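You operate a simulated robot arm through the tools that you are given. There is no shell and no other tool. Be economical: measure what you need, move in short steps, check, and stop when the job is done.

You run a simulated robot arm. Do the job below in one go: nothing can be reset, and whatever is moved stays where it is left.

JOB
Take the grey pot and leave it on the right half of the far cabinet shelf. Open the far left door, switch the far left lower outer lamp switch off and shut the door again. Take the wiping pad and leave it on top of the brown cover box on the top of the seed cupboard. Put the 2 cm overflow pipe from the top of the seed cupboard on top of the stacked pots there and the 4 cm overflow pipe on the top of the low rack. Put the blue cartridge from the top of the seed cupboard on the top of the low rack. Any order will do. Set down upright: grey pot, overflow pipe, blue cartridge.

Only the result counts: the job must be done as asked and must still hold three seconds after the hand-in. Knocking over, shifting, dropping, spilling or breaking anything else fails it. A push-on lid holds only when it is set on centred and level and pressed home; a screw cap is set on level and turned clockwise until tight.

ROBOT AND FRAMES
A 5-joint arm with a two-finger parallel gripper on a trunk, on a base that drives. Base frame: it is fixed to the floor where the robot stands at the start and does not move with it; the origin is under the middle of the robot, x ahead of it, y to its left, z up; the surface under the hand at the start is at about z = 1063. Readings come in mm, degrees, newtons and seconds.
It reaches about 1134 mm from its shoulder. Its first joint turns from -149.0 to 149.0 degrees. Places, roughly: blue cartridge [3500, 6500, 1000]; cover box [4250, 6000, 1000]; far left door [-3100, 100, 1000]; far left lower outer lamp switch [-3500, 300, 1000]; grey pot (7x6x6 cm) [600, -400, 900]; overflow pipe [3750, 6250, 1000]; right half of the far cabinet shelf (15x17 cm) [-2780, 1000, 620]; stacked pots (10x10x12 cm) [3900, 6300, 900]; top of the low rack [3300, 3500, 800]; wiping pad (8x10x4 cm) [3900, 4400, 800]. Payload 1.57 kg.
The TCP is the grasp point between the finger pads, 30 mm short of the fingertips. In the tool frame z runs along the fingers and y along their closing line. The gripper opens to 110 mm. The fingers are 24 mm wide and 12 mm thick; the gripper's body (48 by 112 mm) begins 78 mm behind the TCP.
Orientation is that of the tool frame in the base frame, as [roll, pitch, yaw] about the fixed x, y, z axes, in that order (R = Rz(yaw) Ry(pitch) Rx(roll)). With the fingers straight down and closing along the base's y, the tool's x points along the base's -x, its y along +y and its z along -z.

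CONTROLS
- The arm moves only by the tool apply_moves. Its arguments are lists of equal length, an entry for each row: "offset": the shift along the base's x, y, z in m, a list of three; "angular": the turn, a rotation vector about the base's x, y, z in degrees, a list of three; "grip": the finger opening in m, from 0 to 0.11. In form: {"offset": [[tx, ty, tz], ...], "angular": [[ax, ay, az], ...], "grip": [grip, ...]}. A call has 1 to 8 rows; each row is the pose to reach, as a shift and turn from the pose commanded when the call began. Rows are played at 5 a second. More than 50 mm and 8.6 degrees between two rows, or a gripper value outside its range, and nothing of the call is played. Where a pose cannot be reached the arm comes as near as it can. A force on the tool above 40 N (or 10 N above the force at the start of the call, whichever is more), or a blocked arm, ends the call early, and 0.2 s more pass. Each finger travels about 72 mm/s and halts on what it meets, pressing with about 29 N; the grip force reading is that of the motor and also rises with nothing between the fingers. The clock runs only during rows and for 0.2 s after the last one: add rows that repeat a pose to give the fingers time. The reply holds the time, the measured pose of the TCP, the force on the tool along the base axes, the opening and the grip force, in the units named above and with some noise, with the torque about the TCP (base axes, N m) and any sound that the robot's microphone picked up.
- Cameras (640 x 400 px; columns grow to the right, rows downward): "scene" is now at [20, 127.7, 1937.9]; the picture's right is [-0.58, -0.81, 0.00], its down [-0.60, 0.43, -0.68] and it looks along [0.55, -0.40, -0.73] (base axes); focal length 279 px, centre (320, 200). "wrist" rides on the gripper at [70, 16, -141] in the tool frame; the picture's right is [-0.23, 0.97, 0.00], its down [-0.86, -0.20, -0.48] and it looks along [-0.47, -0.11, 0.88] (tool axes); focal length 222 px, centre (320, 200). There is no depth. A picture from a camera that has moved, and an enlarged one, comes with that camera's place and axes in the base frame and with its lens. The place of the scene camera against the robot may be out by one fixed shift of up to 25 mm in any direction.
- camera(camera): a new picture of that camera. It takes no simulated time.
- lift_body(by): slides the trunk up (or, below 0, down) by that many mm; the arm and the scene camera ride with it, the base frame stays. It gives what a move gives, with no picture.
- roll_base(legs): drives the robot by 1 to 6 legs, each [ahead, turn to the left] in mm and degrees, along the robot's own axes; the way and the turn of a leg run together, so that a leg with both is an arc; at most 1500 mm and 180 degrees a leg. The arm and the cameras ride along, it lands a little off, and it stops where it bumps. It gives what a move gives.
- turn_head(pan, tilt): turns the head with the scene camera to pan (to the left, within 155 degrees either way) and tilt (down, from -29 to 69), counted from straight ahead of the robot. It gives what a move gives.
- inspect(camera, box): a new picture of the part [left, top, right, bottom] of that camera's present view, enlarged. It takes no simulated time.
- hand_in(): hands the job in; it is judged then, once.

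Work in short steps. Places have to be worked out from the pictures, the camera data and where the tool is seen: move nearer, look again, correct. Check each grasp and each placing, and mend what went wrong. You have 196 turns and 162 pictures in all, those below and enlarged ones among them. Open the gripper and draw the arm clear of the work before you hand the job in, unless the task says otherwise.

The tools are called after ">>>" by a JSON object that holds its "op" and its "data". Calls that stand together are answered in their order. apply_moves: Moves the arm, as the interface text tells. Its arguments: {"type":"object","properties":{"offset":{"type":"array","items":{"type":"array","items":{"type":"number"}}},"angular":{"type":"array","items":{"type":"array","items":{"type":"number"}}},"grip":{"type":"array","items":{"type":"number"}}},"required":["offset","angular","grip"]} The other tools are called the same way: lift_body (by) slides the trunk up or down; roll_base (legs) drives the base; turn_head (pan, tilt) turns the head that bears the scene camera; camera (camera) takes a picture; inspect (camera, box) takes an enlarged picture of a part of a camera's view; hand_in () hands the job in.

At the start:

```text
time: 0.0
eef_pos: [663.7, -153.4, 1200.1]
orientation: [-180.0, 0.0, -180.0]
ft_force: [-0.3, -1.0, 0.1]
wrist_torque: [0.03, -0.02, 0.01]
gripper_width: 110.2
finger_force: 0.0
trunk travel left (down, up): [-934.0, 36.0]
robot x, y, heading: [3.1, -1.5, 0.0]
head pan, tilt: [-35.6, 47.1]
```

scene: 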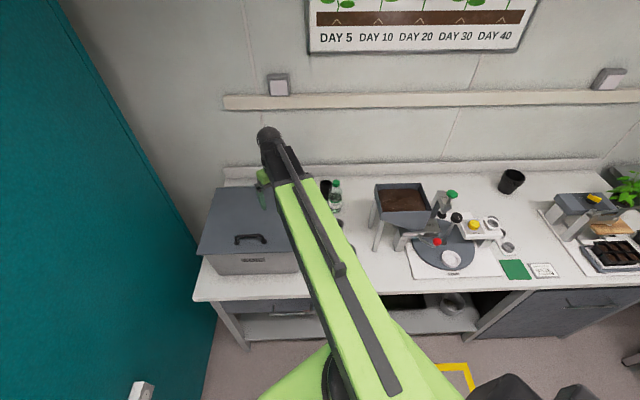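
wrist: 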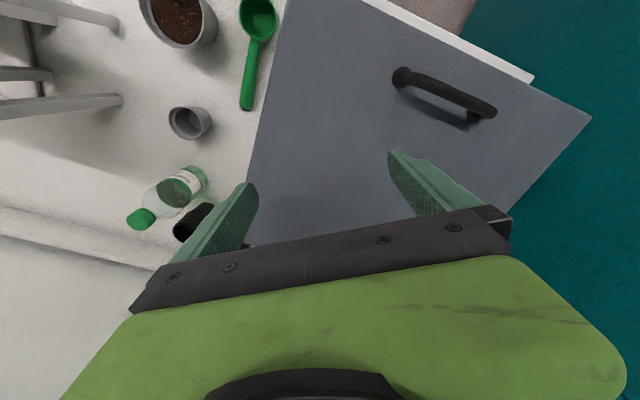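

I start by taking a closer look at the grey pot area from both cameras.

>>> {"op": "inspect", "data": {"camera": "wrist", "box": [100, 0, 340, 260]}}

>>> {"op": "inspect", "data": {"camera": "scene", "box": [190, 140, 430, 300]}}

```text
1.54 times, centred on (220, 130) of wrist
camera zoom: at [592.3, -136.2, 1341.7], right [0.23, 0.97, 0.0], down [0.86, -0.2, 0.48], along [0.47, -0.11, -0.88], focal length 342 px, centre (474, 308)
```

zoom: 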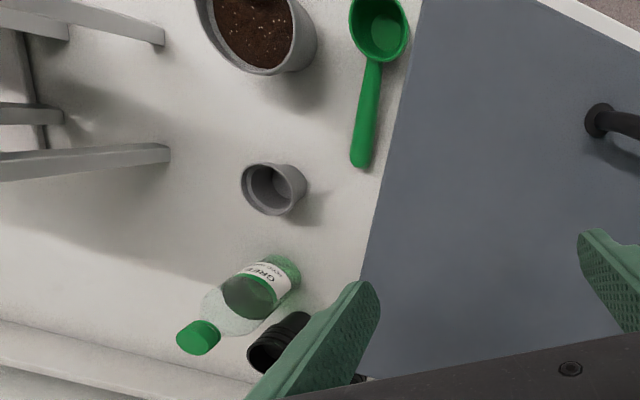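

```text
2.50 times, centred on (310, 220) of scene
camera zoom: at [20.0, 127.7, 1937.9], right [-0.58, -0.81, 0.0], down [-0.6, 0.43, -0.68], along [0.55, -0.4, -0.73], focal length 697 px, centre (345, 150)
```

zoom: 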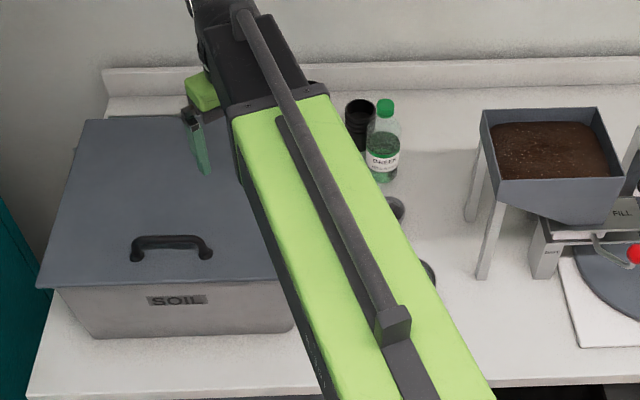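

The small empty grey pot seems near (606, -365). I move above it and look again.

>>> {"op": "apply_moves", "data": {"offset": [[-0.012, -0.045, 0], [-0.024, -0.09, 0], [-0.036, -0.135, 0], [-0.048, -0.18, 0], [-0.06, -0.21, 0], [-0.06, -0.21, 0]], "angular": [[0, 0, 0], [0, 0, 0], [0, 0, 0], [0, 0, 0], [0, 0, 0], [0, 0, 0]], "grip": [0.11, 0.11, 0.11, 0.11, 0.11, 0.11]}}

>>> {"op": "camera", "data": {"camera": "wrist"}}

>>> {"op": "camera", "data": {"camera": "scene"}}

```text
time: 1.4
eef_pos: [599.9, -362.2, 1201.0]
orientation: [180.0, 0.0, -180.0]
ft_force: [-0.2, 0.0, 0.1]
wrist_torque: [0.03, 0.02, -0.02]
gripper_width: 110.0
finger_force: 0.1
trunk travel left (down, up): [-934.0, 36.0]
robot x, y, heading: [-0.9, 0.8, -0.1]
head pan, tilt: [-35.6, 47.1]
```

```text
157 pictures are left
camera wrist: at [530.4, -345.1, 1341.7], right [0.23, 0.97, 0.0], down [0.86, -0.2, 0.48], along [0.47, -0.11, -0.88], focal length 222 px, centre (320, 200)
```

wrist: 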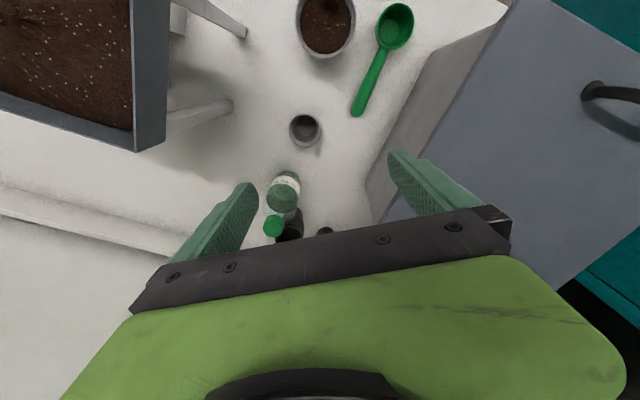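

```text
156 pictures are left
camera scene: at [20.3, 128.1, 1937.9], right [-0.58, -0.81, 0.0], down [-0.6, 0.43, -0.68], along [0.55, -0.4, -0.73], focal length 279 px, centre (320, 200)
```

scene: 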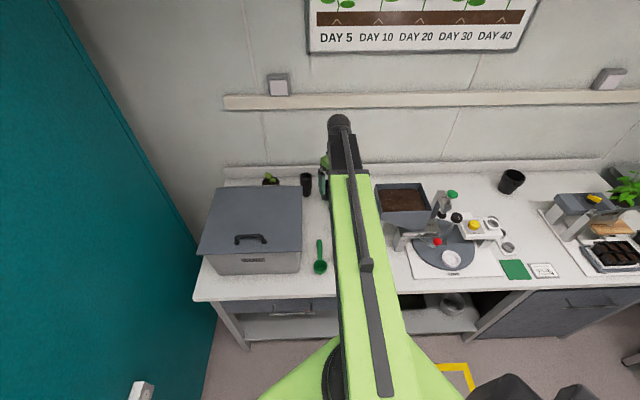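

Triangulating from the two wrist views, the pot is at about (606, -392), rim z≈904 and table z≈844. I centre and go down partway, then check.

>>> {"op": "apply_moves", "data": {"offset": [[0.006, -0.03, 0], [0.006, -0.03, -0.045], [0.006, -0.03, -0.09], [0.006, -0.03, -0.135], [0.006, -0.03, -0.18], [0.006, -0.03, -0.22], [0.006, -0.03, -0.22]], "angular": [[0, 0, 0], [0, 0, 0], [0, 0, 0], [0, 0, 0], [0, 0, 0], [0, 0, 0], [0, 0, 0]], "grip": [0.11, 0.11, 0.11, 0.11, 0.11, 0.11, 0.11]}}

>>> {"op": "camera", "data": {"camera": "wrist"}}

>>> {"op": "camera", "data": {"camera": "scene"}}

```text
time: 3.0
eef_pos: [604.2, -403.1, 1201.5]
orientation: [180.0, 0.0, -180.0]
ft_force: [1.0, -0.7, -0.7]
wrist_torque: [0.02, 0.02, -0.01]
gripper_width: 110.1
finger_force: 0.0
out of reach, approached as far as the arm can: row 2, 3, 4, 5, 6, 7
trunk travel left (down, up): [-934.0, 36.0]
robot x, y, heading: [1.0, 1.0, -0.1]
head pan, tilt: [-35.6, 47.1]
```

```text
155 pictures are left
camera wrist: at [534.5, -386.7, 1341.5], right [0.23, 0.97, 0.0], down [0.86, -0.2, 0.48], along [0.47, -0.11, -0.88], focal length 222 px, centre (320, 200)
```

wrist: 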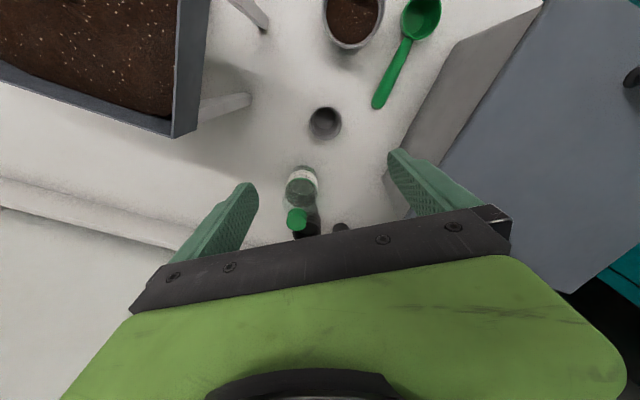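

```text
154 pictures are left
camera scene: at [20.2, 126.9, 1938.0], right [-0.58, -0.81, 0.0], down [-0.6, 0.43, -0.68], along [0.55, -0.4, -0.73], focal length 279 px, centre (320, 200)
```

scene: 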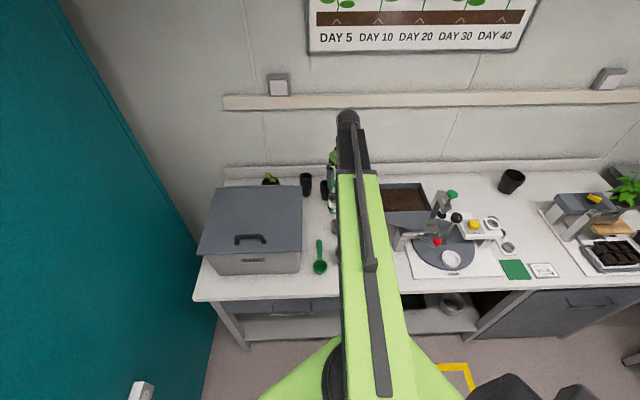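

Straight-down reach here is limited in height, so I lower the trunk in stages instead.

>>> {"op": "lift_body", "data": {"by": -180}}

>>> {"op": "camera", "data": {"camera": "scene"}}

>>> {"op": "camera", "data": {"camera": "wrist"}}

```text
time: 5.0
eef_pos: [604.6, -403.1, 1021.5]
orientation: [-180.0, 0.0, 180.0]
ft_force: [0.1, 0.3, 0.4]
wrist_torque: [0.0, 0.0, -0.01]
gripper_width: 110.0
finger_force: 0.1
trunk travel left (down, up): [-754.0, 216.0]
robot x, y, heading: [2.2, -4.8, -0.0]
head pan, tilt: [-35.6, 47.1]
```

```text
153 pictures are left
camera scene: at [20.0, 127.7, 1758.0], right [-0.58, -0.81, 0.0], down [-0.6, 0.43, -0.68], along [0.55, -0.4, -0.73], focal length 279 px, centre (320, 200)
```

scene: 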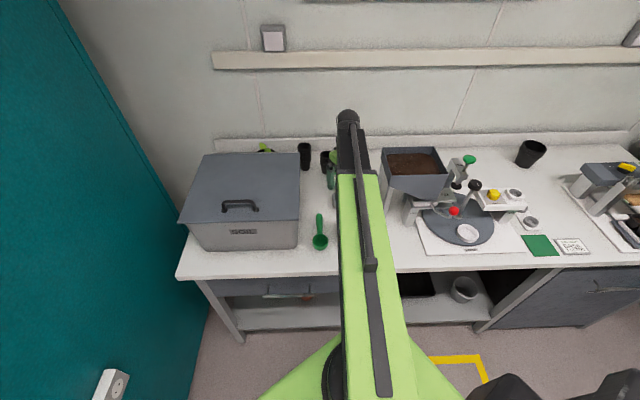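

```text
152 pictures are left
camera wrist: at [534.2, -385.9, 1161.7], right [0.23, 0.97, 0.0], down [0.86, -0.2, 0.48], along [0.47, -0.11, -0.88], focal length 222 px, centre (320, 200)
```

wrist: 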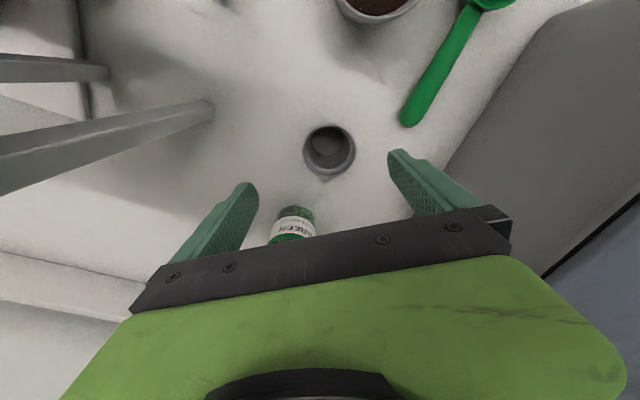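

The pot is at (605, -393); I nudge y by +10 mm, keeping height.

>>> {"op": "apply_moves", "data": {"offset": [[0, 0.01, 0.0], [0, 0.01, 0.0]], "angular": [[0, 0, 0], [0, 0, 0]], "grip": [0.11, 0.11]}}

```text
time: 5.6
eef_pos: [605.3, -392.7, 1020.5]
orientation: [180.0, 0.0, -180.0]
ft_force: [-0.1, 0.6, -0.2]
wrist_torque: [0.04, 0.01, 0.0]
gripper_width: 110.0
finger_force: 0.1
trunk travel left (down, up): [-754.0, 216.0]
robot x, y, heading: [-0.2, 2.3, -0.1]
head pan, tilt: [-35.6, 47.1]
```

Well centred now. I lower the trunk another 139 mm to bring the TCP to about 882.

>>> {"op": "lift_body", "data": {"by": -139}}

>>> {"op": "camera", "data": {"camera": "wrist"}}

>>> {"op": "camera", "data": {"camera": "scene"}}

```text
time: 7.0
eef_pos: [604.1, -393.2, 889.3]
orientation: [179.9, 0.0, -180.0]
ft_force: [-8.1, 4.4, 15.1]
wrist_torque: [0.1, 0.39, 0.06]
gripper_width: 109.6
finger_force: 0.0
trunk travel left (down, up): [-622.0, 348.0]
robot x, y, heading: [3.3, -1.0, 0.1]
head pan, tilt: [-35.6, 47.1]
stopped: the force on the tool passed its limit at 496 N (the readings are from after the stop); the commanded pose is now the measured one
```

```text
151 pictures are left
camera wrist: at [533.6, -375.3, 1030.4], right [0.23, 0.97, 0.0], down [0.85, -0.2, 0.48], along [0.47, -0.11, -0.88], focal length 222 px, centre (320, 200)
```

wrist: 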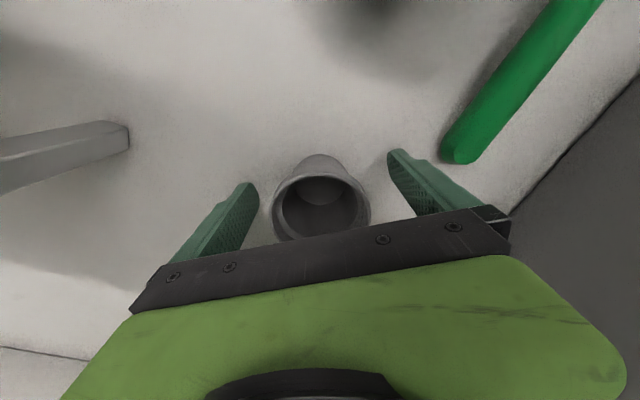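

```text
150 pictures are left
camera scene: at [18.3, 129.1, 1625.5], right [-0.58, -0.81, 0.0], down [-0.6, 0.43, -0.68], along [0.55, -0.4, -0.73], focal length 279 px, centre (320, 200)
```

scene: 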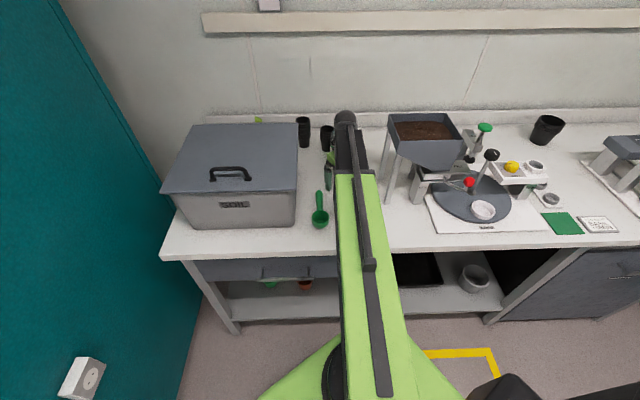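

The tips touched the table (table z≈859). I raise 8 mm and check that nothing moved, then grip.

>>> {"op": "lift_body", "data": {"by": 8}}

>>> {"op": "apply_moves", "data": {"offset": [[0, 0, 0], [0, 0, 0], [0, 0, 0], [0, 0, 0], [0, 0, 0]], "angular": [[0, 0, 0], [0, 0, 0], [0, 0, 0], [0, 0, 0], [0, 0, 0]], "grip": [0.09, 0.07, 0.05, 0.03, 0.03]}}

>>> {"op": "camera", "data": {"camera": "wrist"}}

```text
time: 7.6
eef_pos: [606.1, -393.7, 894.7]
orientation: [-180.0, 0.2, -179.9]
ft_force: [0.7, -0.4, 0.0]
wrist_torque: [0.01, 0.02, -0.01]
gripper_width: 110.0
finger_force: 0.1
trunk travel left (down, up): [-630.0, 340.0]
robot x, y, heading: [2.4, -1.8, 0.2]
head pan, tilt: [-35.6, 47.1]
```

```text
time: 8.8
eef_pos: [607.3, -394.4, 897.5]
orientation: [180.0, 0.2, 180.0]
ft_force: [0.4, -0.7, 1.8]
wrist_torque: [0.01, 0.02, -0.01]
gripper_width: 59.0
finger_force: 29.1
trunk travel left (down, up): [-630.0, 340.0]
robot x, y, heading: [-0.8, 1.2, 0.1]
head pan, tilt: [-35.6, 47.1]
```

```text
149 pictures are left
camera wrist: at [535.2, -376.5, 1037.2], right [0.23, 0.97, 0.0], down [0.85, -0.2, 0.48], along [0.47, -0.11, -0.88], focal length 222 px, centre (320, 200)
```

wrist: 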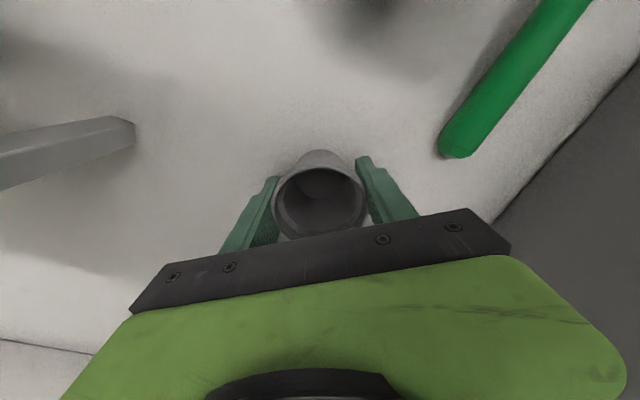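

Gripped at 59 mm (pot's base ≈37 mm below the TCP). I lift the trunk and check.

>>> {"op": "lift_body", "data": {"by": 300}}

>>> {"op": "camera", "data": {"camera": "wrist"}}

>>> {"op": "camera", "data": {"camera": "scene"}}

```text
time: 11.8
eef_pos: [606.3, -393.9, 1197.0]
orientation: [-180.0, 0.1, -180.0]
ft_force: [-1.0, 0.3, 0.0]
wrist_torque: [0.03, -0.01, -0.04]
gripper_width: 59.1
finger_force: 28.9
trunk travel left (down, up): [-930.0, 40.0]
robot x, y, heading: [0.6, 0.2, 0.0]
head pan, tilt: [-35.6, 47.1]
```

```text
148 pictures are left
camera wrist: at [535.3, -376.5, 1337.0], right [0.23, 0.97, 0.0], down [0.85, -0.2, 0.48], along [0.47, -0.11, -0.88], focal length 222 px, centre (320, 200)
```

wrist: 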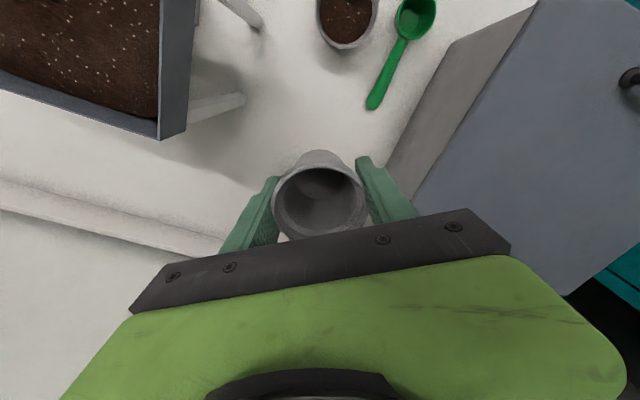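

```text
147 pictures are left
camera scene: at [20.1, 127.7, 1933.5], right [-0.58, -0.81, 0.0], down [-0.6, 0.43, -0.68], along [0.55, -0.4, -0.73], focal length 279 px, centre (320, 200)
```

scene: 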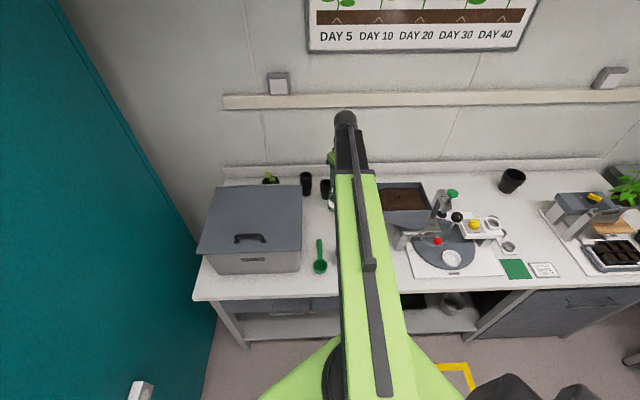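

Pot is held. Now I look around the room to plan driving.

>>> {"op": "turn_head", "data": {"pan": 150, "tilt": 20}}

>>> {"op": "camera", "data": {"camera": "scene"}}

>>> {"op": "turn_head", "data": {"pan": 75, "tilt": 20}}

>>> {"op": "camera", "data": {"camera": "scene"}}

>>> {"op": "turn_head", "data": {"pan": -140, "tilt": 20}}

>>> {"op": "camera", "data": {"camera": "scene"}}

```text
time: 14.6
eef_pos: [605.6, -393.9, 1196.6]
orientation: [179.9, 0.2, 179.9]
ft_force: [-0.5, -0.7, -0.3]
wrist_torque: [0.02, -0.02, 0.03]
gripper_width: 58.8
finger_force: 28.8
trunk travel left (down, up): [-930.0, 40.0]
robot x, y, heading: [4.6, 2.0, -0.1]
head pan, tilt: [150.0, 20.0]
```

```text
146 pictures are left
camera scene: at [-125.2, 220.6, 1975.2], right [0.5, 0.87, 0.0], down [0.3, -0.17, -0.94], along [-0.81, 0.47, -0.34], focal length 279 px, centre (320, 200)
```

scene: 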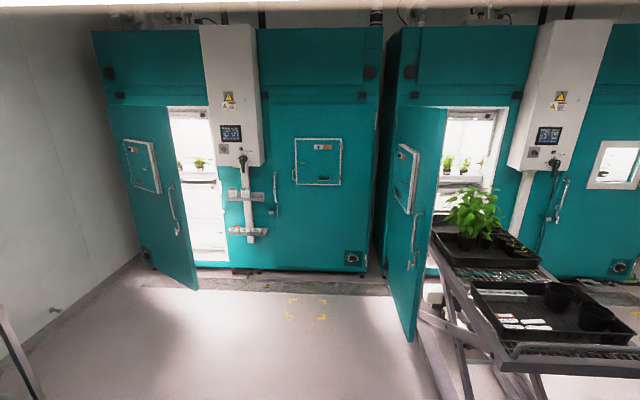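

```text
time: 16.1
eef_pos: [606.4, -393.6, 1197.5]
orientation: [180.0, 0.2, 180.0]
ft_force: [-0.4, 0.5, -0.4]
wrist_torque: [0.03, -0.05, -0.04]
gripper_width: 58.9
finger_force: 28.9
trunk travel left (down, up): [-930.0, 40.0]
robot x, y, heading: [3.9, 1.0, -0.2]
head pan, tilt: [75.0, 20.0]
```

```text
145 pictures are left
camera scene: at [-20.6, 263.9, 1975.2], right [0.97, -0.26, 0.0], down [-0.09, -0.33, -0.94], along [0.24, 0.91, -0.34], focal length 279 px, centre (320, 200)
```

scene: 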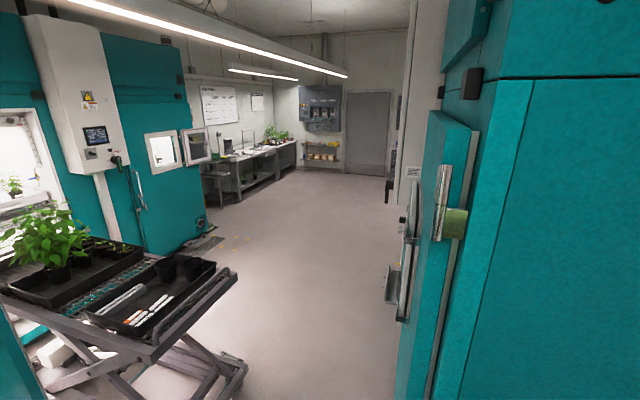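

```text
time: 19.1
eef_pos: [606.0, -393.1, 1196.5]
orientation: [-180.0, 0.2, 179.9]
ft_force: [0.2, -0.4, 0.4]
wrist_torque: [-0.01, -0.01, 0.0]
gripper_width: 59.2
finger_force: 28.9
trunk travel left (down, up): [-930.0, 40.0]
robot x, y, heading: [2.7, -2.6, -0.0]
head pan, tilt: [-140.0, 20.0]
```

```text
144 pictures are left
camera scene: at [-115.9, 114.1, 1975.2], right [-0.64, 0.77, 0.0], down [0.26, 0.22, -0.94], along [-0.72, -0.6, -0.34], focal length 279 px, centre (320, 200)
```

scene: 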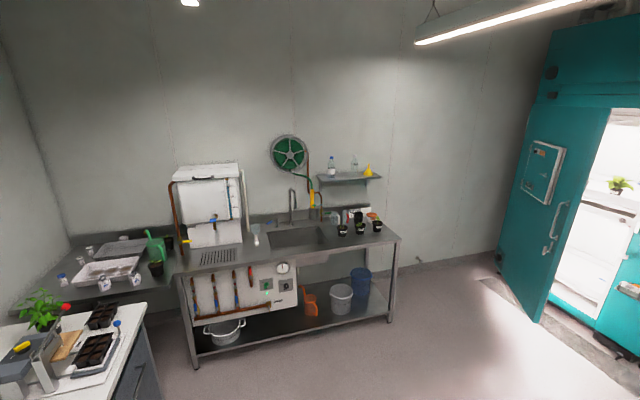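

I look closer at the far cabinets with the head turned back.

>>> {"op": "turn_head", "data": {"pan": 150, "tilt": 20}}

>>> {"op": "inspect", "data": {"camera": "scene", "box": [90, 90, 390, 300]}}

>>> {"op": "inspect", "data": {"camera": "scene", "box": [200, 140, 300, 260]}}

>>> {"op": "inspect", "data": {"camera": "scene", "box": [330, 80, 640, 400]}}

```text
time: 23.1
eef_pos: [606.6, -394.2, 1196.4]
orientation: [180.0, 0.2, 180.0]
ft_force: [-0.5, 0.6, 0.1]
wrist_torque: [-0.01, -0.01, -0.02]
gripper_width: 59.0
finger_force: 28.5
trunk travel left (down, up): [-930.0, 40.0]
robot x, y, heading: [1.2, -1.9, 0.2]
head pan, tilt: [150.0, 20.0]
```

```text
1.90 times, centred on (240, 195) of scene
camera zoom: at [-125.2, 220.6, 1975.2], right [0.5, 0.87, 0.0], down [0.3, -0.17, -0.94], along [-0.81, 0.47, -0.34], focal length 531 px, centre (472, 210)
```

zoom: 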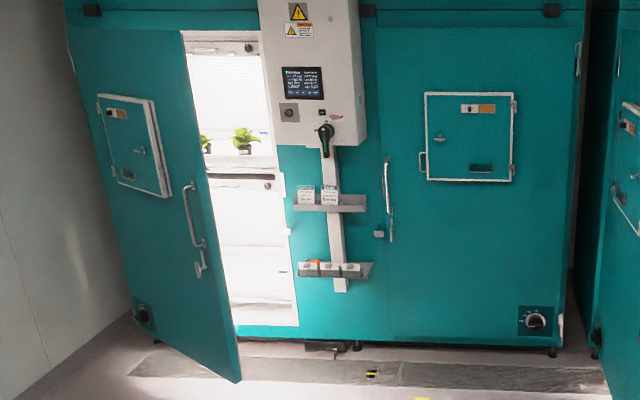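

```text
3.33 times, centred on (250, 200) of scene
camera zoom: at [-125.2, 220.6, 1975.2], right [0.5, 0.87, 0.0], down [0.3, -0.17, -0.94], along [-0.81, 0.47, -0.34], focal length 929 px, centre (553, 200)
```

zoom: 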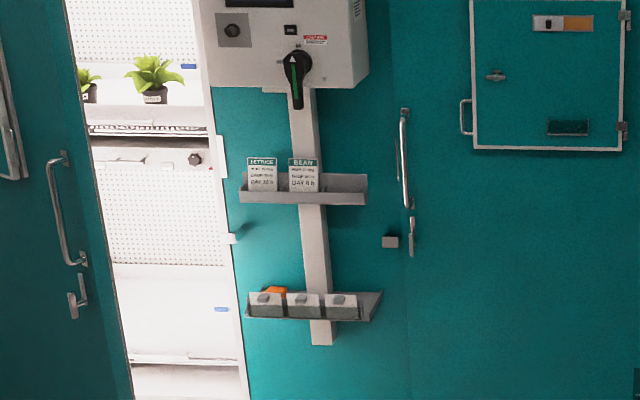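

```text
1.25 times, centred on (485, 240) of scene
camera zoom: at [-125.2, 220.6, 1975.2], right [0.5, 0.87, 0.0], down [0.3, -0.17, -0.94], along [-0.81, 0.47, -0.34], focal length 348 px, centre (114, 150)
```

zoom: 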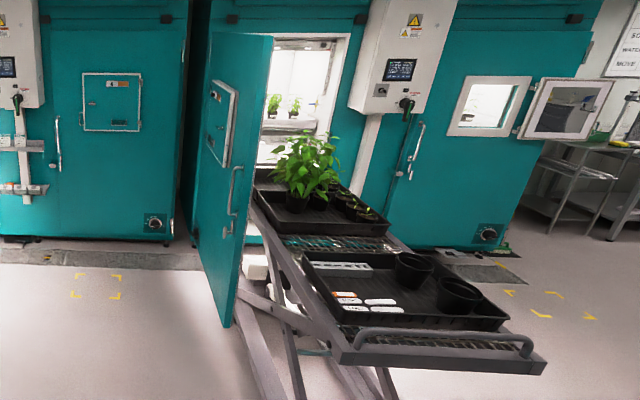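

The room is rotated about -30° against the base frame; the target is the lower bracket shelf of the far-left cabinet at about (-2780,1000,620). I back away from the table, then turn toward the cabinet.

>>> {"op": "roll_base", "data": {"legs": [[-500, 0], [0, 159]]}}

>>> {"op": "turn_head", "data": {"pan": 0, "tilt": 25}}

>>> {"op": "camera", "data": {"camera": "scene"}}

```text
time: 32.5
eef_pos: [-898.0, 601.2, 1195.9]
orientation: [-179.9, 0.1, -23.1]
ft_force: [-0.8, -0.4, 0.0]
wrist_torque: [-0.01, -0.05, 0.03]
gripper_width: 59.0
finger_force: 28.4
trunk travel left (down, up): [-930.0, 40.0]
robot x, y, heading: [-516.5, -54.2, 156.8]
head pan, tilt: [150.0, 20.0]
```

```text
time: 34.8
eef_pos: [-896.8, 601.5, 1197.2]
orientation: [180.0, 0.1, -23.1]
ft_force: [1.0, -0.8, -0.9]
wrist_torque: [0.0, -0.06, 0.0]
gripper_width: 58.6
finger_force: 29.3
trunk travel left (down, up): [-930.0, 40.0]
robot x, y, heading: [-519.7, -54.3, 156.8]
head pan, tilt: [0.0, 25.0]
```

```text
140 pictures are left
camera scene: at [-627.4, -187.5, 1967.1], right [0.39, 0.92, 0.0], down [0.39, -0.17, -0.91], along [-0.83, 0.36, -0.42], focal length 279 px, centre (320, 200)
```

scene: 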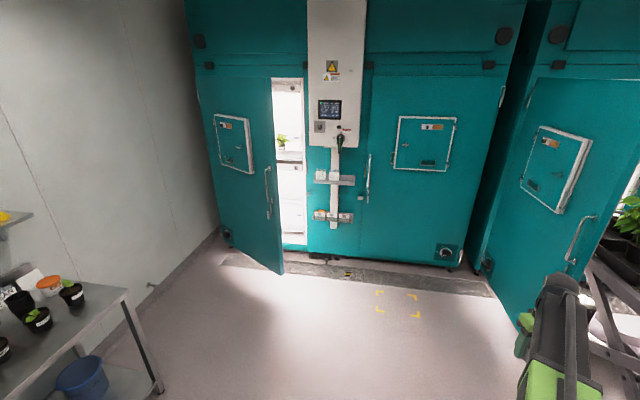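

Shelf spot ≈(-2800,1030). I drive 1450 mm ahead to about (-1850,517), then look again.

>>> {"op": "roll_base", "data": {"legs": [[1300, 0]]}}

>>> {"op": "turn_head", "data": {"pan": 0, "tilt": 45}}

>>> {"op": "camera", "data": {"camera": "scene"}}

```text
time: 41.5
eef_pos: [-2138.5, 1123.2, 1196.4]
orientation: [-180.0, 0.2, -22.6]
ft_force: [0.1, 0.3, 1.0]
wrist_torque: [0.02, -0.01, -0.01]
gripper_width: 58.5
finger_force: 28.7
trunk travel left (down, up): [-930.0, 40.0]
robot x, y, heading: [-1753.0, 471.3, 157.2]
head pan, tilt: [0.0, 25.0]
```

```text
time: 42.4
eef_pos: [-2136.8, 1122.0, 1196.1]
orientation: [-180.0, 0.2, -22.6]
ft_force: [0.8, -1.0, -0.5]
wrist_torque: [-0.01, 0.0, 0.03]
gripper_width: 58.5
finger_force: 29.4
trunk travel left (down, up): [-930.0, 40.0]
robot x, y, heading: [-1747.6, 469.8, 157.2]
head pan, tilt: [0.0, 45.0]
```

```text
139 pictures are left
camera scene: at [-1851.1, 330.5, 1936.6], right [0.39, 0.92, 0.0], down [0.65, -0.27, -0.71], along [-0.65, 0.27, -0.71], focal length 279 px, centre (320, 200)
```

scene: 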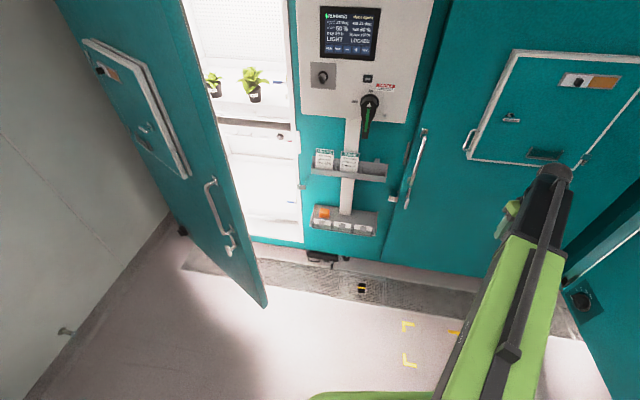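

I zoom on the shelves and the door interior.

>>> {"op": "inspect", "data": {"camera": "scene", "box": [280, 130, 420, 270]}}

>>> {"op": "inspect", "data": {"camera": "scene", "box": [60, 0, 310, 310]}}

```text
2.86 times, centred on (350, 200) of scene
camera zoom: at [-1851.1, 330.5, 1936.6], right [0.39, 0.92, 0.0], down [0.65, -0.27, -0.71], along [-0.65, 0.27, -0.71], focal length 796 px, centre (234, 200)
```

zoom: 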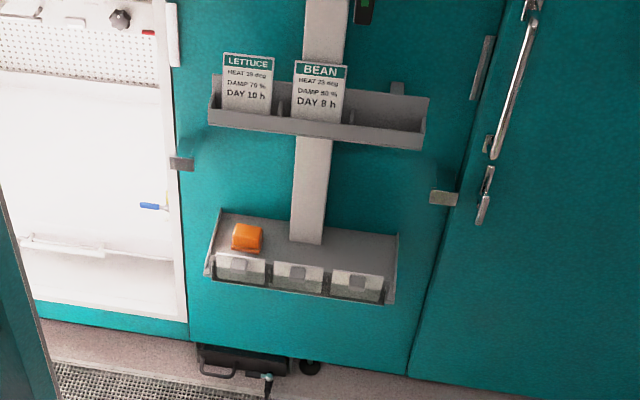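

```text
1.29 times, centred on (185, 155) of scene
camera zoom: at [-1851.1, 330.5, 1936.6], right [0.39, 0.92, 0.0], down [0.65, -0.27, -0.71], along [-0.65, 0.27, -0.71], focal length 360 px, centre (494, 258)
```

zoom: 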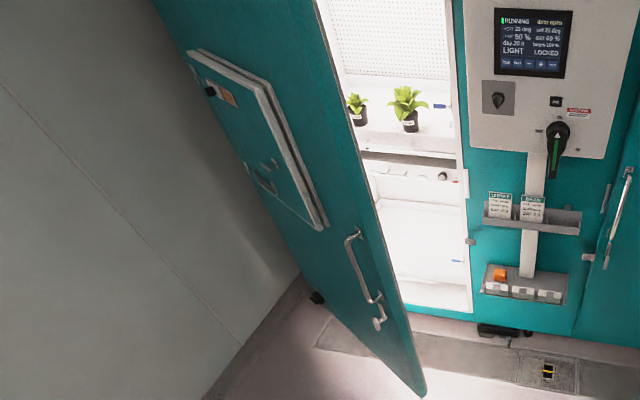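

The wrist stands ~270 mm above the TCP, so a straight-down hand would hit the upper shelf; the pot must be regrasped with a tilted hand. I go back to the white table to do that.

>>> {"op": "roll_base", "data": {"legs": [[-1300, 0], [0, -157]]}}

>>> {"op": "turn_head", "data": {"pan": -35, "tilt": 40}}

>>> {"op": "camera", "data": {"camera": "scene"}}

```text
time: 55.4
eef_pos: [-46.7, -553.8, 1196.1]
orientation: [179.9, 0.0, 173.4]
ft_force: [1.0, -0.5, -0.4]
wrist_torque: [0.04, 0.08, 0.01]
gripper_width: 56.5
finger_force: 29.0
trunk travel left (down, up): [-930.0, 40.0]
robot x, y, heading: [-611.3, -100.9, -6.0]
head pan, tilt: [0.0, 45.0]
```

```text
time: 56.4
eef_pos: [-49.3, -552.2, 1197.0]
orientation: [-180.0, 0.1, 173.5]
ft_force: [-0.1, 0.7, 0.4]
wrist_torque: [-0.05, 0.01, 0.0]
gripper_width: 56.3
finger_force: 28.8
trunk travel left (down, up): [-930.0, 40.0]
robot x, y, heading: [-606.3, -100.2, -6.3]
head pan, tilt: [-35.0, 40.0]
```

```text
136 pictures are left
camera scene: at [-567.9, 25.6, 1943.7], right [-0.66, -0.75, 0.0], down [-0.48, 0.42, -0.77], along [0.58, -0.51, -0.64], focal length 279 px, centre (320, 200)
```

scene: 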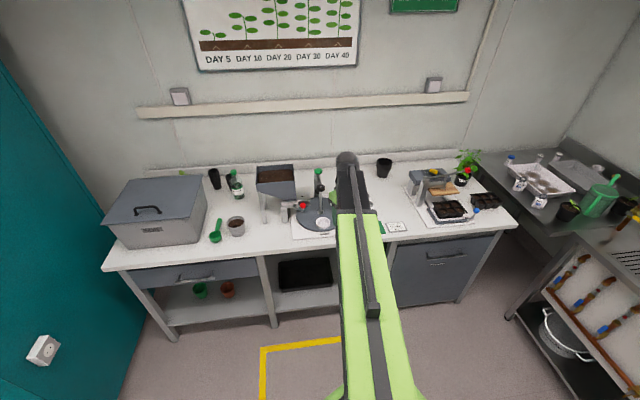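

Width dropped to 56 mm; I check the pot in the hand.

>>> {"op": "camera", "data": {"camera": "wrist"}}

>>> {"op": "roll_base", "data": {"legs": [[0, 10.5], [325, 0]]}}

>>> {"op": "camera", "data": {"camera": "wrist"}}

>>> {"op": "camera", "data": {"camera": "scene"}}

```text
135 pictures are left
camera wrist: at [-116.9, -526.6, 1337.4], right [0.34, 0.94, 0.0], down [0.83, -0.3, 0.48], along [0.45, -0.16, -0.88], focal length 222 px, centre (320, 200)
```

wrist: 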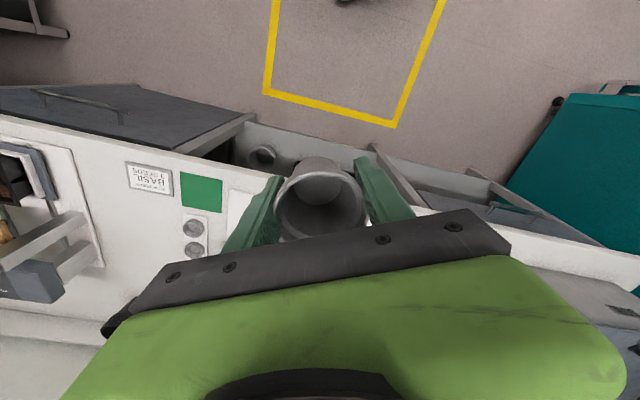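

```text
time: 59.2
eef_pos: [343.4, -423.9, 1196.0]
orientation: [-180.0, 0.0, -176.3]
ft_force: [0.7, 0.5, -0.5]
wrist_torque: [0.01, 0.07, -0.02]
gripper_width: 56.7
finger_force: 29.7
trunk travel left (down, up): [-930.0, 40.0]
robot x, y, heading: [-287.2, -80.7, 3.8]
head pan, tilt: [-35.0, 40.0]
```

```text
134 pictures are left
camera wrist: at [272.2, -410.9, 1336.5], right [0.16, 0.99, 0.0], down [0.87, -0.14, 0.48], along [0.47, -0.08, -0.88], focal length 222 px, centre (320, 200)
```

wrist: 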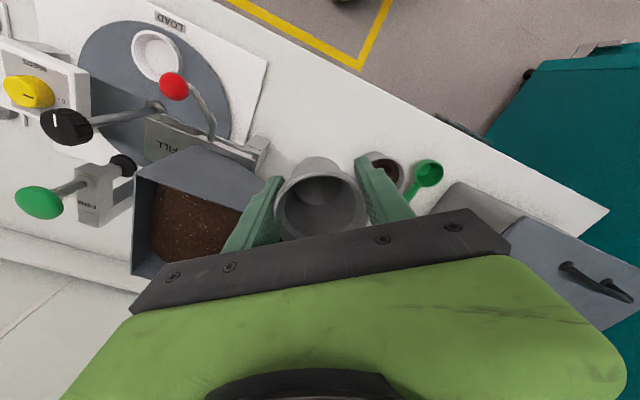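

```text
133 pictures are left
camera scene: at [-268.1, 46.5, 1943.8], right [-0.52, -0.85, 0.0], down [-0.55, 0.33, -0.77], along [0.65, -0.4, -0.64], focal length 279 px, centre (320, 200)
```

scene: 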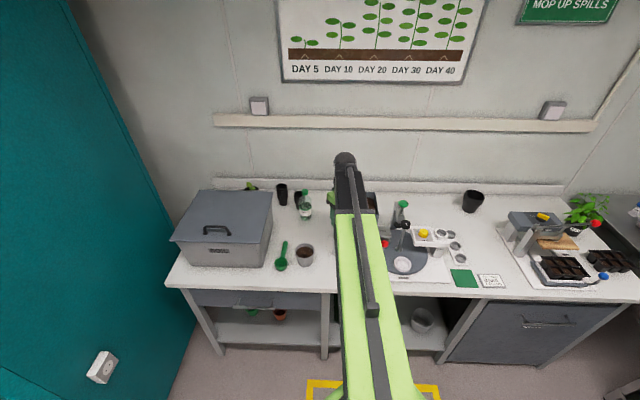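

The spot under the hand (table point near (343,-424)) looks free. I lower the trunk toward the table.

>>> {"op": "lift_body", "data": {"by": -285}}

>>> {"op": "camera", "data": {"camera": "wrist"}}

>>> {"op": "camera", "data": {"camera": "scene"}}

```text
time: 62.1
eef_pos: [342.6, -424.1, 911.5]
orientation: [-179.9, 0.3, -176.3]
ft_force: [0.5, 0.1, -1.0]
wrist_torque: [-0.03, -0.02, -0.01]
gripper_width: 56.7
finger_force: 29.4
trunk travel left (down, up): [-645.0, 325.0]
robot x, y, heading: [-288.5, -86.4, 3.5]
head pan, tilt: [-35.0, 40.0]
```

```text
132 pictures are left
camera wrist: at [270.7, -411.1, 1052.1], right [0.16, 0.99, 0.0], down [0.86, -0.14, 0.48], along [0.47, -0.08, -0.88], focal length 222 px, centre (320, 200)
```

wrist: 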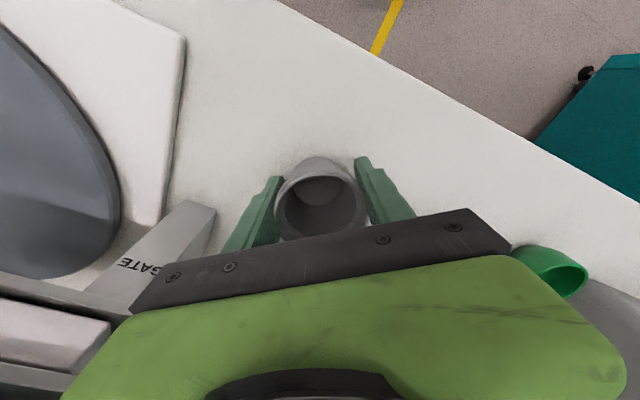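

```text
131 pictures are left
camera scene: at [-270.3, 46.2, 1658.8], right [-0.52, -0.85, 0.0], down [-0.55, 0.33, -0.77], along [0.65, -0.4, -0.64], focal length 279 px, centre (320, 200)
```

scene: 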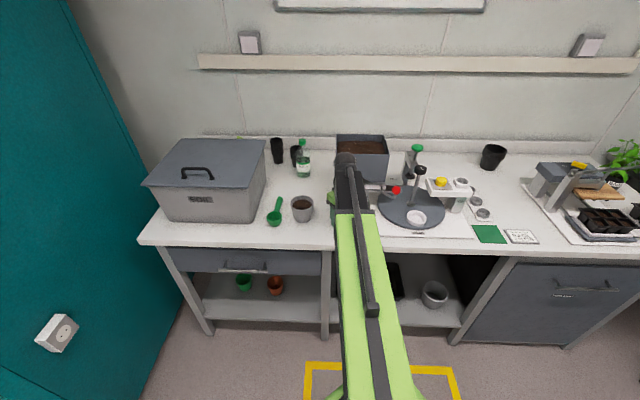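

I lower in small steps to find contact.

>>> {"op": "lift_body", "data": {"by": -9}}

>>> {"op": "lift_body", "data": {"by": -3}}

>>> {"op": "lift_body", "data": {"by": -3}}

```text
time: 62.6
eef_pos: [342.1, -424.7, 902.2]
orientation: [-179.9, 0.2, -176.3]
ft_force: [0.1, 0.4, -0.7]
wrist_torque: [-0.01, -0.01, -0.01]
gripper_width: 56.8
finger_force: 28.9
trunk travel left (down, up): [-636.0, 334.0]
robot x, y, heading: [-288.5, -80.7, 3.5]
head pan, tilt: [-35.0, 40.0]
```

```text
time: 63.2
eef_pos: [342.2, -424.8, 897.8]
orientation: [-180.0, 0.2, -176.3]
ft_force: [0.0, 0.0, -0.5]
wrist_torque: [-0.04, 0.01, 0.02]
gripper_width: 56.7
finger_force: 28.8
trunk travel left (down, up): [-633.0, 337.0]
robot x, y, heading: [-286.2, -84.1, 3.7]
head pan, tilt: [-35.0, 40.0]
```

```text
time: 63.7
eef_pos: [342.3, -423.1, 898.9]
orientation: [-180.0, 0.2, -176.3]
ft_force: [3.8, -1.1, 15.1]
wrist_torque: [0.22, -0.11, -0.06]
gripper_width: 56.4
finger_force: 28.7
trunk travel left (down, up): [-630.0, 340.0]
robot x, y, heading: [-287.7, -78.9, 3.8]
head pan, tilt: [-35.0, 40.0]
```

Contact at TCP ≈898. I open to 76 mm and raise the trunk.

>>> {"op": "apply_moves", "data": {"offset": [[0, 0, 0], [0, 0, 0], [0, 0, 0]], "angular": [[0, 0, 0], [0, 0, 0], [0, 0, 0]], "grip": [0.078, 0.078, 0.078]}}

>>> {"op": "lift_body", "data": {"by": 130}}

>>> {"op": "camera", "data": {"camera": "wrist"}}

```text
time: 64.5
eef_pos: [343.0, -422.9, 896.6]
orientation: [-179.9, 0.2, -176.3]
ft_force: [0.3, -0.3, 0.6]
wrist_torque: [0.03, -0.04, -0.02]
gripper_width: 78.1
finger_force: 0.1
trunk travel left (down, up): [-630.0, 340.0]
robot x, y, heading: [-283.8, -79.3, 3.6]
head pan, tilt: [-35.0, 40.0]
```

```text
time: 66.1
eef_pos: [342.8, -424.0, 1026.9]
orientation: [-180.0, 0.2, -176.3]
ft_force: [0.3, 0.9, -0.8]
wrist_torque: [0.02, 0.0, 0.0]
gripper_width: 78.2
finger_force: 0.0
trunk travel left (down, up): [-760.0, 210.0]
robot x, y, heading: [-285.9, -80.0, 3.7]
head pan, tilt: [-35.0, 40.0]
```

```text
130 pictures are left
camera wrist: at [270.8, -411.1, 1167.0], right [0.16, 0.99, 0.0], down [0.86, -0.14, 0.48], along [0.47, -0.08, -0.88], focal length 222 px, centre (320, 200)
```

wrist: 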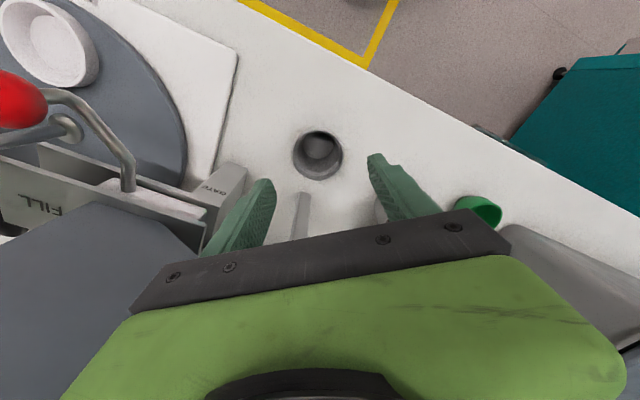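

Pot stands at (345,-425). I spin the hand to the arm's plane (−32.4°) and then tilt it 40° forward.

>>> {"op": "apply_moves", "data": {"offset": [[0, 0, 0], [0, 0, 0], [0, 0, 0], [0, 0, 0]], "angular": [[0, 0, -8.1], [0, 0, -16.2], [0, 0, -24.3], [0, 0, -32.4]], "grip": [0.085, 0.09, 0.095, 0.095]}}

>>> {"op": "apply_moves", "data": {"offset": [[0, 0, 0], [0, 0, 0], [0, 0, 0], [0, 0, 0], [0, 0, 0]], "angular": [[-3.84, -7.02, 0], [-7.68, -14.03, 0], [-11.52, -21.05, 0], [-15.36, -28.06, 0], [-19.2, -35.1, 0]], "grip": [0.095, 0.095, 0.095, 0.095, 0.095]}}

>>> {"op": "camera", "data": {"camera": "wrist"}}

>>> {"op": "camera", "data": {"camera": "scene"}}

```text
time: 67.1
eef_pos: [342.3, -424.8, 1026.4]
orientation: [-180.0, 0.1, 151.3]
ft_force: [-0.8, -0.3, -0.4]
wrist_torque: [0.03, -0.02, 0.0]
gripper_width: 95.1
finger_force: 0.1
trunk travel left (down, up): [-760.0, 210.0]
robot x, y, heading: [-290.1, -82.5, 3.9]
head pan, tilt: [-35.0, 40.0]
```

```text
time: 68.3
eef_pos: [344.2, -422.1, 1083.1]
orientation: [179.9, 40.2, 151.3]
ft_force: [-0.1, 0.0, -0.2]
wrist_torque: [0.0, 0.06, 0.01]
gripper_width: 95.0
finger_force: 0.0
out of reach, approached as far as the arm can: row 2, 3, 4, 5
trunk travel left (down, up): [-760.0, 210.0]
robot x, y, heading: [-286.9, -83.5, 3.7]
head pan, tilt: [-35.0, 40.0]
```

```text
129 pictures are left
camera wrist: at [224.8, -338.1, 1145.2], right [0.62, 0.77, 0.15], down [0.21, -0.34, 0.92], along [0.76, -0.54, -0.37], focal length 222 px, centre (320, 200)
```

wrist: 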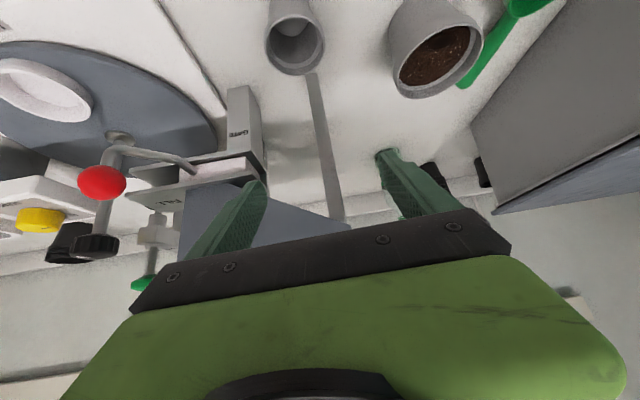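

```text
128 pictures are left
camera scene: at [-270.6, 46.3, 1773.8], right [-0.52, -0.85, 0.0], down [-0.55, 0.33, -0.77], along [0.65, -0.4, -0.64], focal length 279 px, centre (320, 200)
```

scene: 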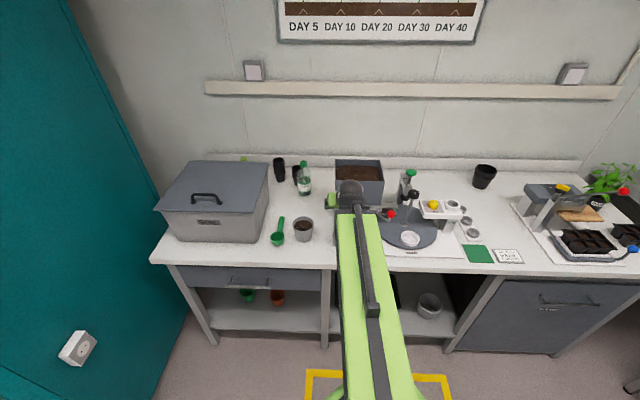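

Tilt is 40°, pot still at (345,-425). I lower the trunk 150 mm and look.

>>> {"op": "lift_body", "data": {"by": -140}}

>>> {"op": "camera", "data": {"camera": "wrist"}}

```text
time: 69.9
eef_pos: [345.8, -422.0, 942.2]
orientation: [180.0, 40.1, 151.3]
ft_force: [0.2, -0.2, -0.9]
wrist_torque: [0.01, -0.02, 0.01]
gripper_width: 95.0
finger_force: 0.0
trunk travel left (down, up): [-620.0, 350.0]
robot x, y, heading: [-284.8, -80.5, 3.4]
head pan, tilt: [-35.0, 40.0]
```

```text
127 pictures are left
camera wrist: at [225.0, -338.3, 1005.1], right [0.62, 0.77, 0.15], down [0.21, -0.34, 0.92], along [0.76, -0.54, -0.37], focal length 222 px, centre (320, 200)
```

wrist: 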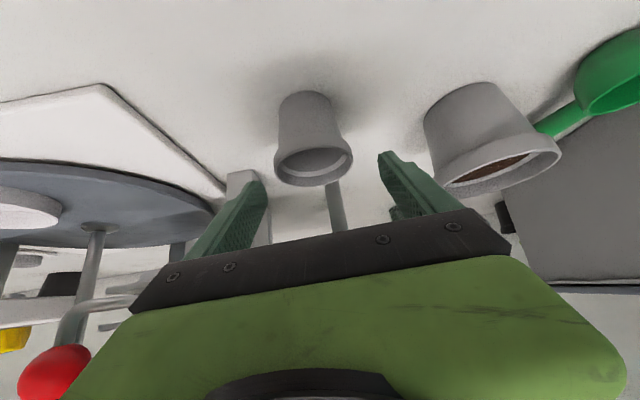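

Pot is centred between the fingers. I lower 42 mm more and grip.

>>> {"op": "lift_body", "data": {"by": -42}}

>>> {"op": "camera", "data": {"camera": "wrist"}}

>>> {"op": "apply_moves", "data": {"offset": [[0, 0, 0], [0, 0, 0], [0, 0, 0], [0, 0, 0]], "angular": [[0, 0, 0], [0, 0, 0], [0, 0, 0], [0, 0, 0]], "grip": [0.075, 0.055, 0.035, 0.035]}}

>>> {"op": "camera", "data": {"camera": "wrist"}}

```text
time: 70.8
eef_pos: [343.9, -423.5, 901.0]
orientation: [180.0, 40.2, 151.3]
ft_force: [0.2, 0.6, 0.4]
wrist_torque: [0.0, 0.01, 0.0]
gripper_width: 95.0
finger_force: 0.1
trunk travel left (down, up): [-578.0, 392.0]
robot x, y, heading: [-283.2, -79.3, 3.6]
head pan, tilt: [-35.0, 40.0]
```

```text
126 pictures are left
camera wrist: at [225.0, -338.3, 963.1], right [0.62, 0.77, 0.15], down [0.21, -0.34, 0.92], along [0.76, -0.54, -0.37], focal length 222 px, centre (320, 200)
```

wrist: 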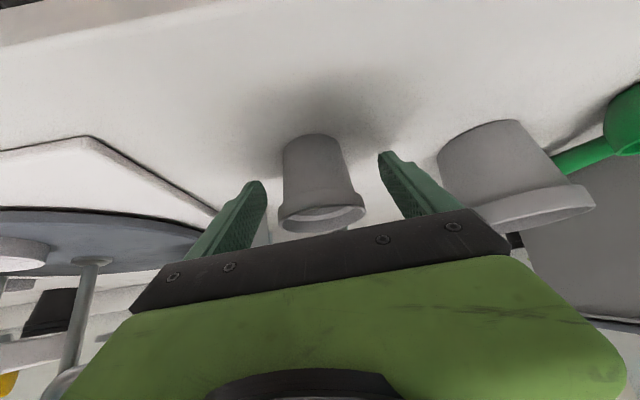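

```text
time: 71.8
eef_pos: [343.7, -422.1, 901.2]
orientation: [180.0, 40.2, 151.2]
ft_force: [0.1, -1.0, 1.4]
wrist_torque: [-0.03, -0.02, -0.01]
gripper_width: 56.6
finger_force: 28.7
trunk travel left (down, up): [-578.0, 392.0]
robot x, y, heading: [-287.3, -81.6, 3.5]
head pan, tilt: [-35.0, 40.0]
```

```text
125 pictures are left
camera wrist: at [225.0, -338.3, 963.1], right [0.62, 0.77, 0.15], down [0.21, -0.34, 0.92], along [0.76, -0.54, -0.37], focal length 222 px, centre (320, 200)
```

wrist: 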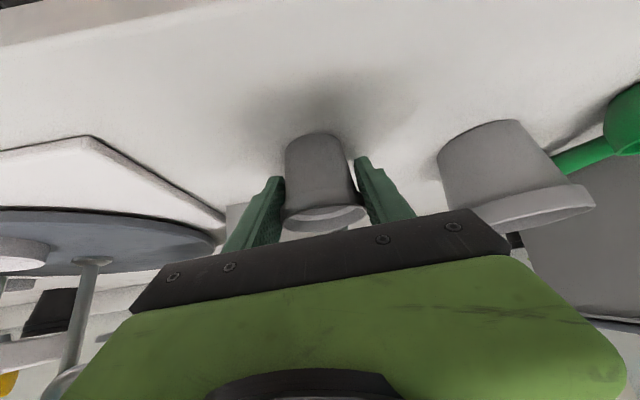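

Gripped tilted (base ≈42 mm below TCP). I lift, back off from the table and bring the arm around to straight ahead.

>>> {"op": "lift_body", "data": {"by": 200}}

>>> {"op": "roll_base", "data": {"legs": [[-400, 0]]}}

>>> {"op": "apply_moves", "data": {"offset": [[0.0202, 0.0401, 0], [0.0379, 0.0815, 0], [0.0529, 0.1239, 0], [0.0652, 0.1672, 0], [0.0748, 0.2111, 0]], "angular": [[0, 0, 3.6], [0, 0, 7.2], [0, 0, 10.8], [0, 0, 14.4], [0, 0, 18]], "grip": [0.035, 0.035, 0.035, 0.035, 0.035]}}

>>> {"op": "apply_moves", "data": {"offset": [[0.0068, 0.0445, 0], [0.0108, 0.0893, 0], [0.012, 0.1342, 0], [0.0103, 0.1792, 0]], "angular": [[0, 0, 3.6], [0, 0, 7.2], [0, 0, 10.8], [0, 0, 14.4]], "grip": [0.035, 0.035, 0.035, 0.035]}}

>>> {"op": "camera", "data": {"camera": "wrist"}}

```text
time: 74.0
eef_pos: [344.7, -423.0, 1100.8]
orientation: [-180.0, 40.1, 151.3]
ft_force: [0.6, 0.4, 0.8]
wrist_torque: [0.01, 0.01, 0.02]
gripper_width: 56.6
finger_force: 29.4
trunk travel left (down, up): [-778.0, 192.0]
robot x, y, heading: [-286.8, -82.3, 3.7]
head pan, tilt: [-35.0, 40.0]
```

```text
time: 76.4
eef_pos: [-50.5, -446.3, 1102.2]
orientation: [-180.0, 40.1, 151.7]
ft_force: [0.5, -0.3, -0.2]
wrist_torque: [-0.01, 0.0, 0.0]
gripper_width: 56.4
finger_force: 28.8
trunk travel left (down, up): [-778.0, 192.0]
robot x, y, heading: [-682.4, -107.2, 4.3]
head pan, tilt: [-35.0, 40.0]
```

```text
time: 77.6
eef_pos: [29.2, -235.0, 1100.0]
orientation: [180.0, 40.0, 169.8]
ft_force: [-0.6, -0.7, 0.3]
wrist_torque: [-0.01, -0.02, -0.04]
gripper_width: 56.0
finger_force: 29.1
out of reach, approached as far as the arm can: row 4, 5
trunk travel left (down, up): [-778.0, 192.0]
robot x, y, heading: [-687.0, -107.6, 4.3]
head pan, tilt: [-35.0, 40.0]
```

```text
time: 78.6
eef_pos: [40.1, -53.2, 1101.5]
orientation: [-179.9, 40.0, -175.7]
ft_force: [-0.3, -0.6, 0.4]
wrist_torque: [-0.01, 0.0, -0.01]
gripper_width: 56.3
finger_force: 29.1
trunk travel left (down, up): [-778.0, 192.0]
robot x, y, heading: [-685.1, -108.4, 4.3]
head pan, tilt: [-35.0, 40.0]
```

```text
124 pictures are left
camera wrist: at [-105.0, -47.4, 1163.1], right [0.1, 0.98, 0.15], down [0.36, -0.17, 0.92], along [0.93, -0.04, -0.37], focal length 222 px, centre (320, 200)
```

wrist: 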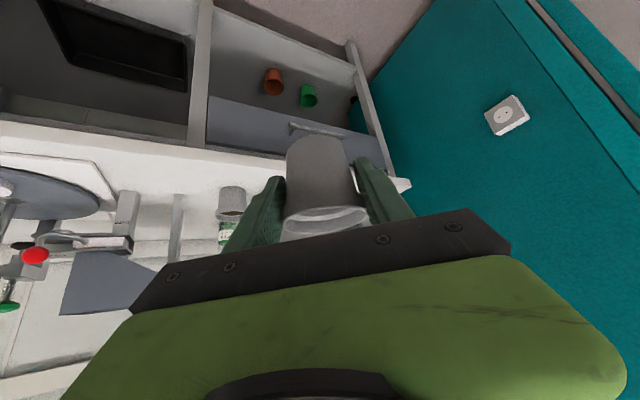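

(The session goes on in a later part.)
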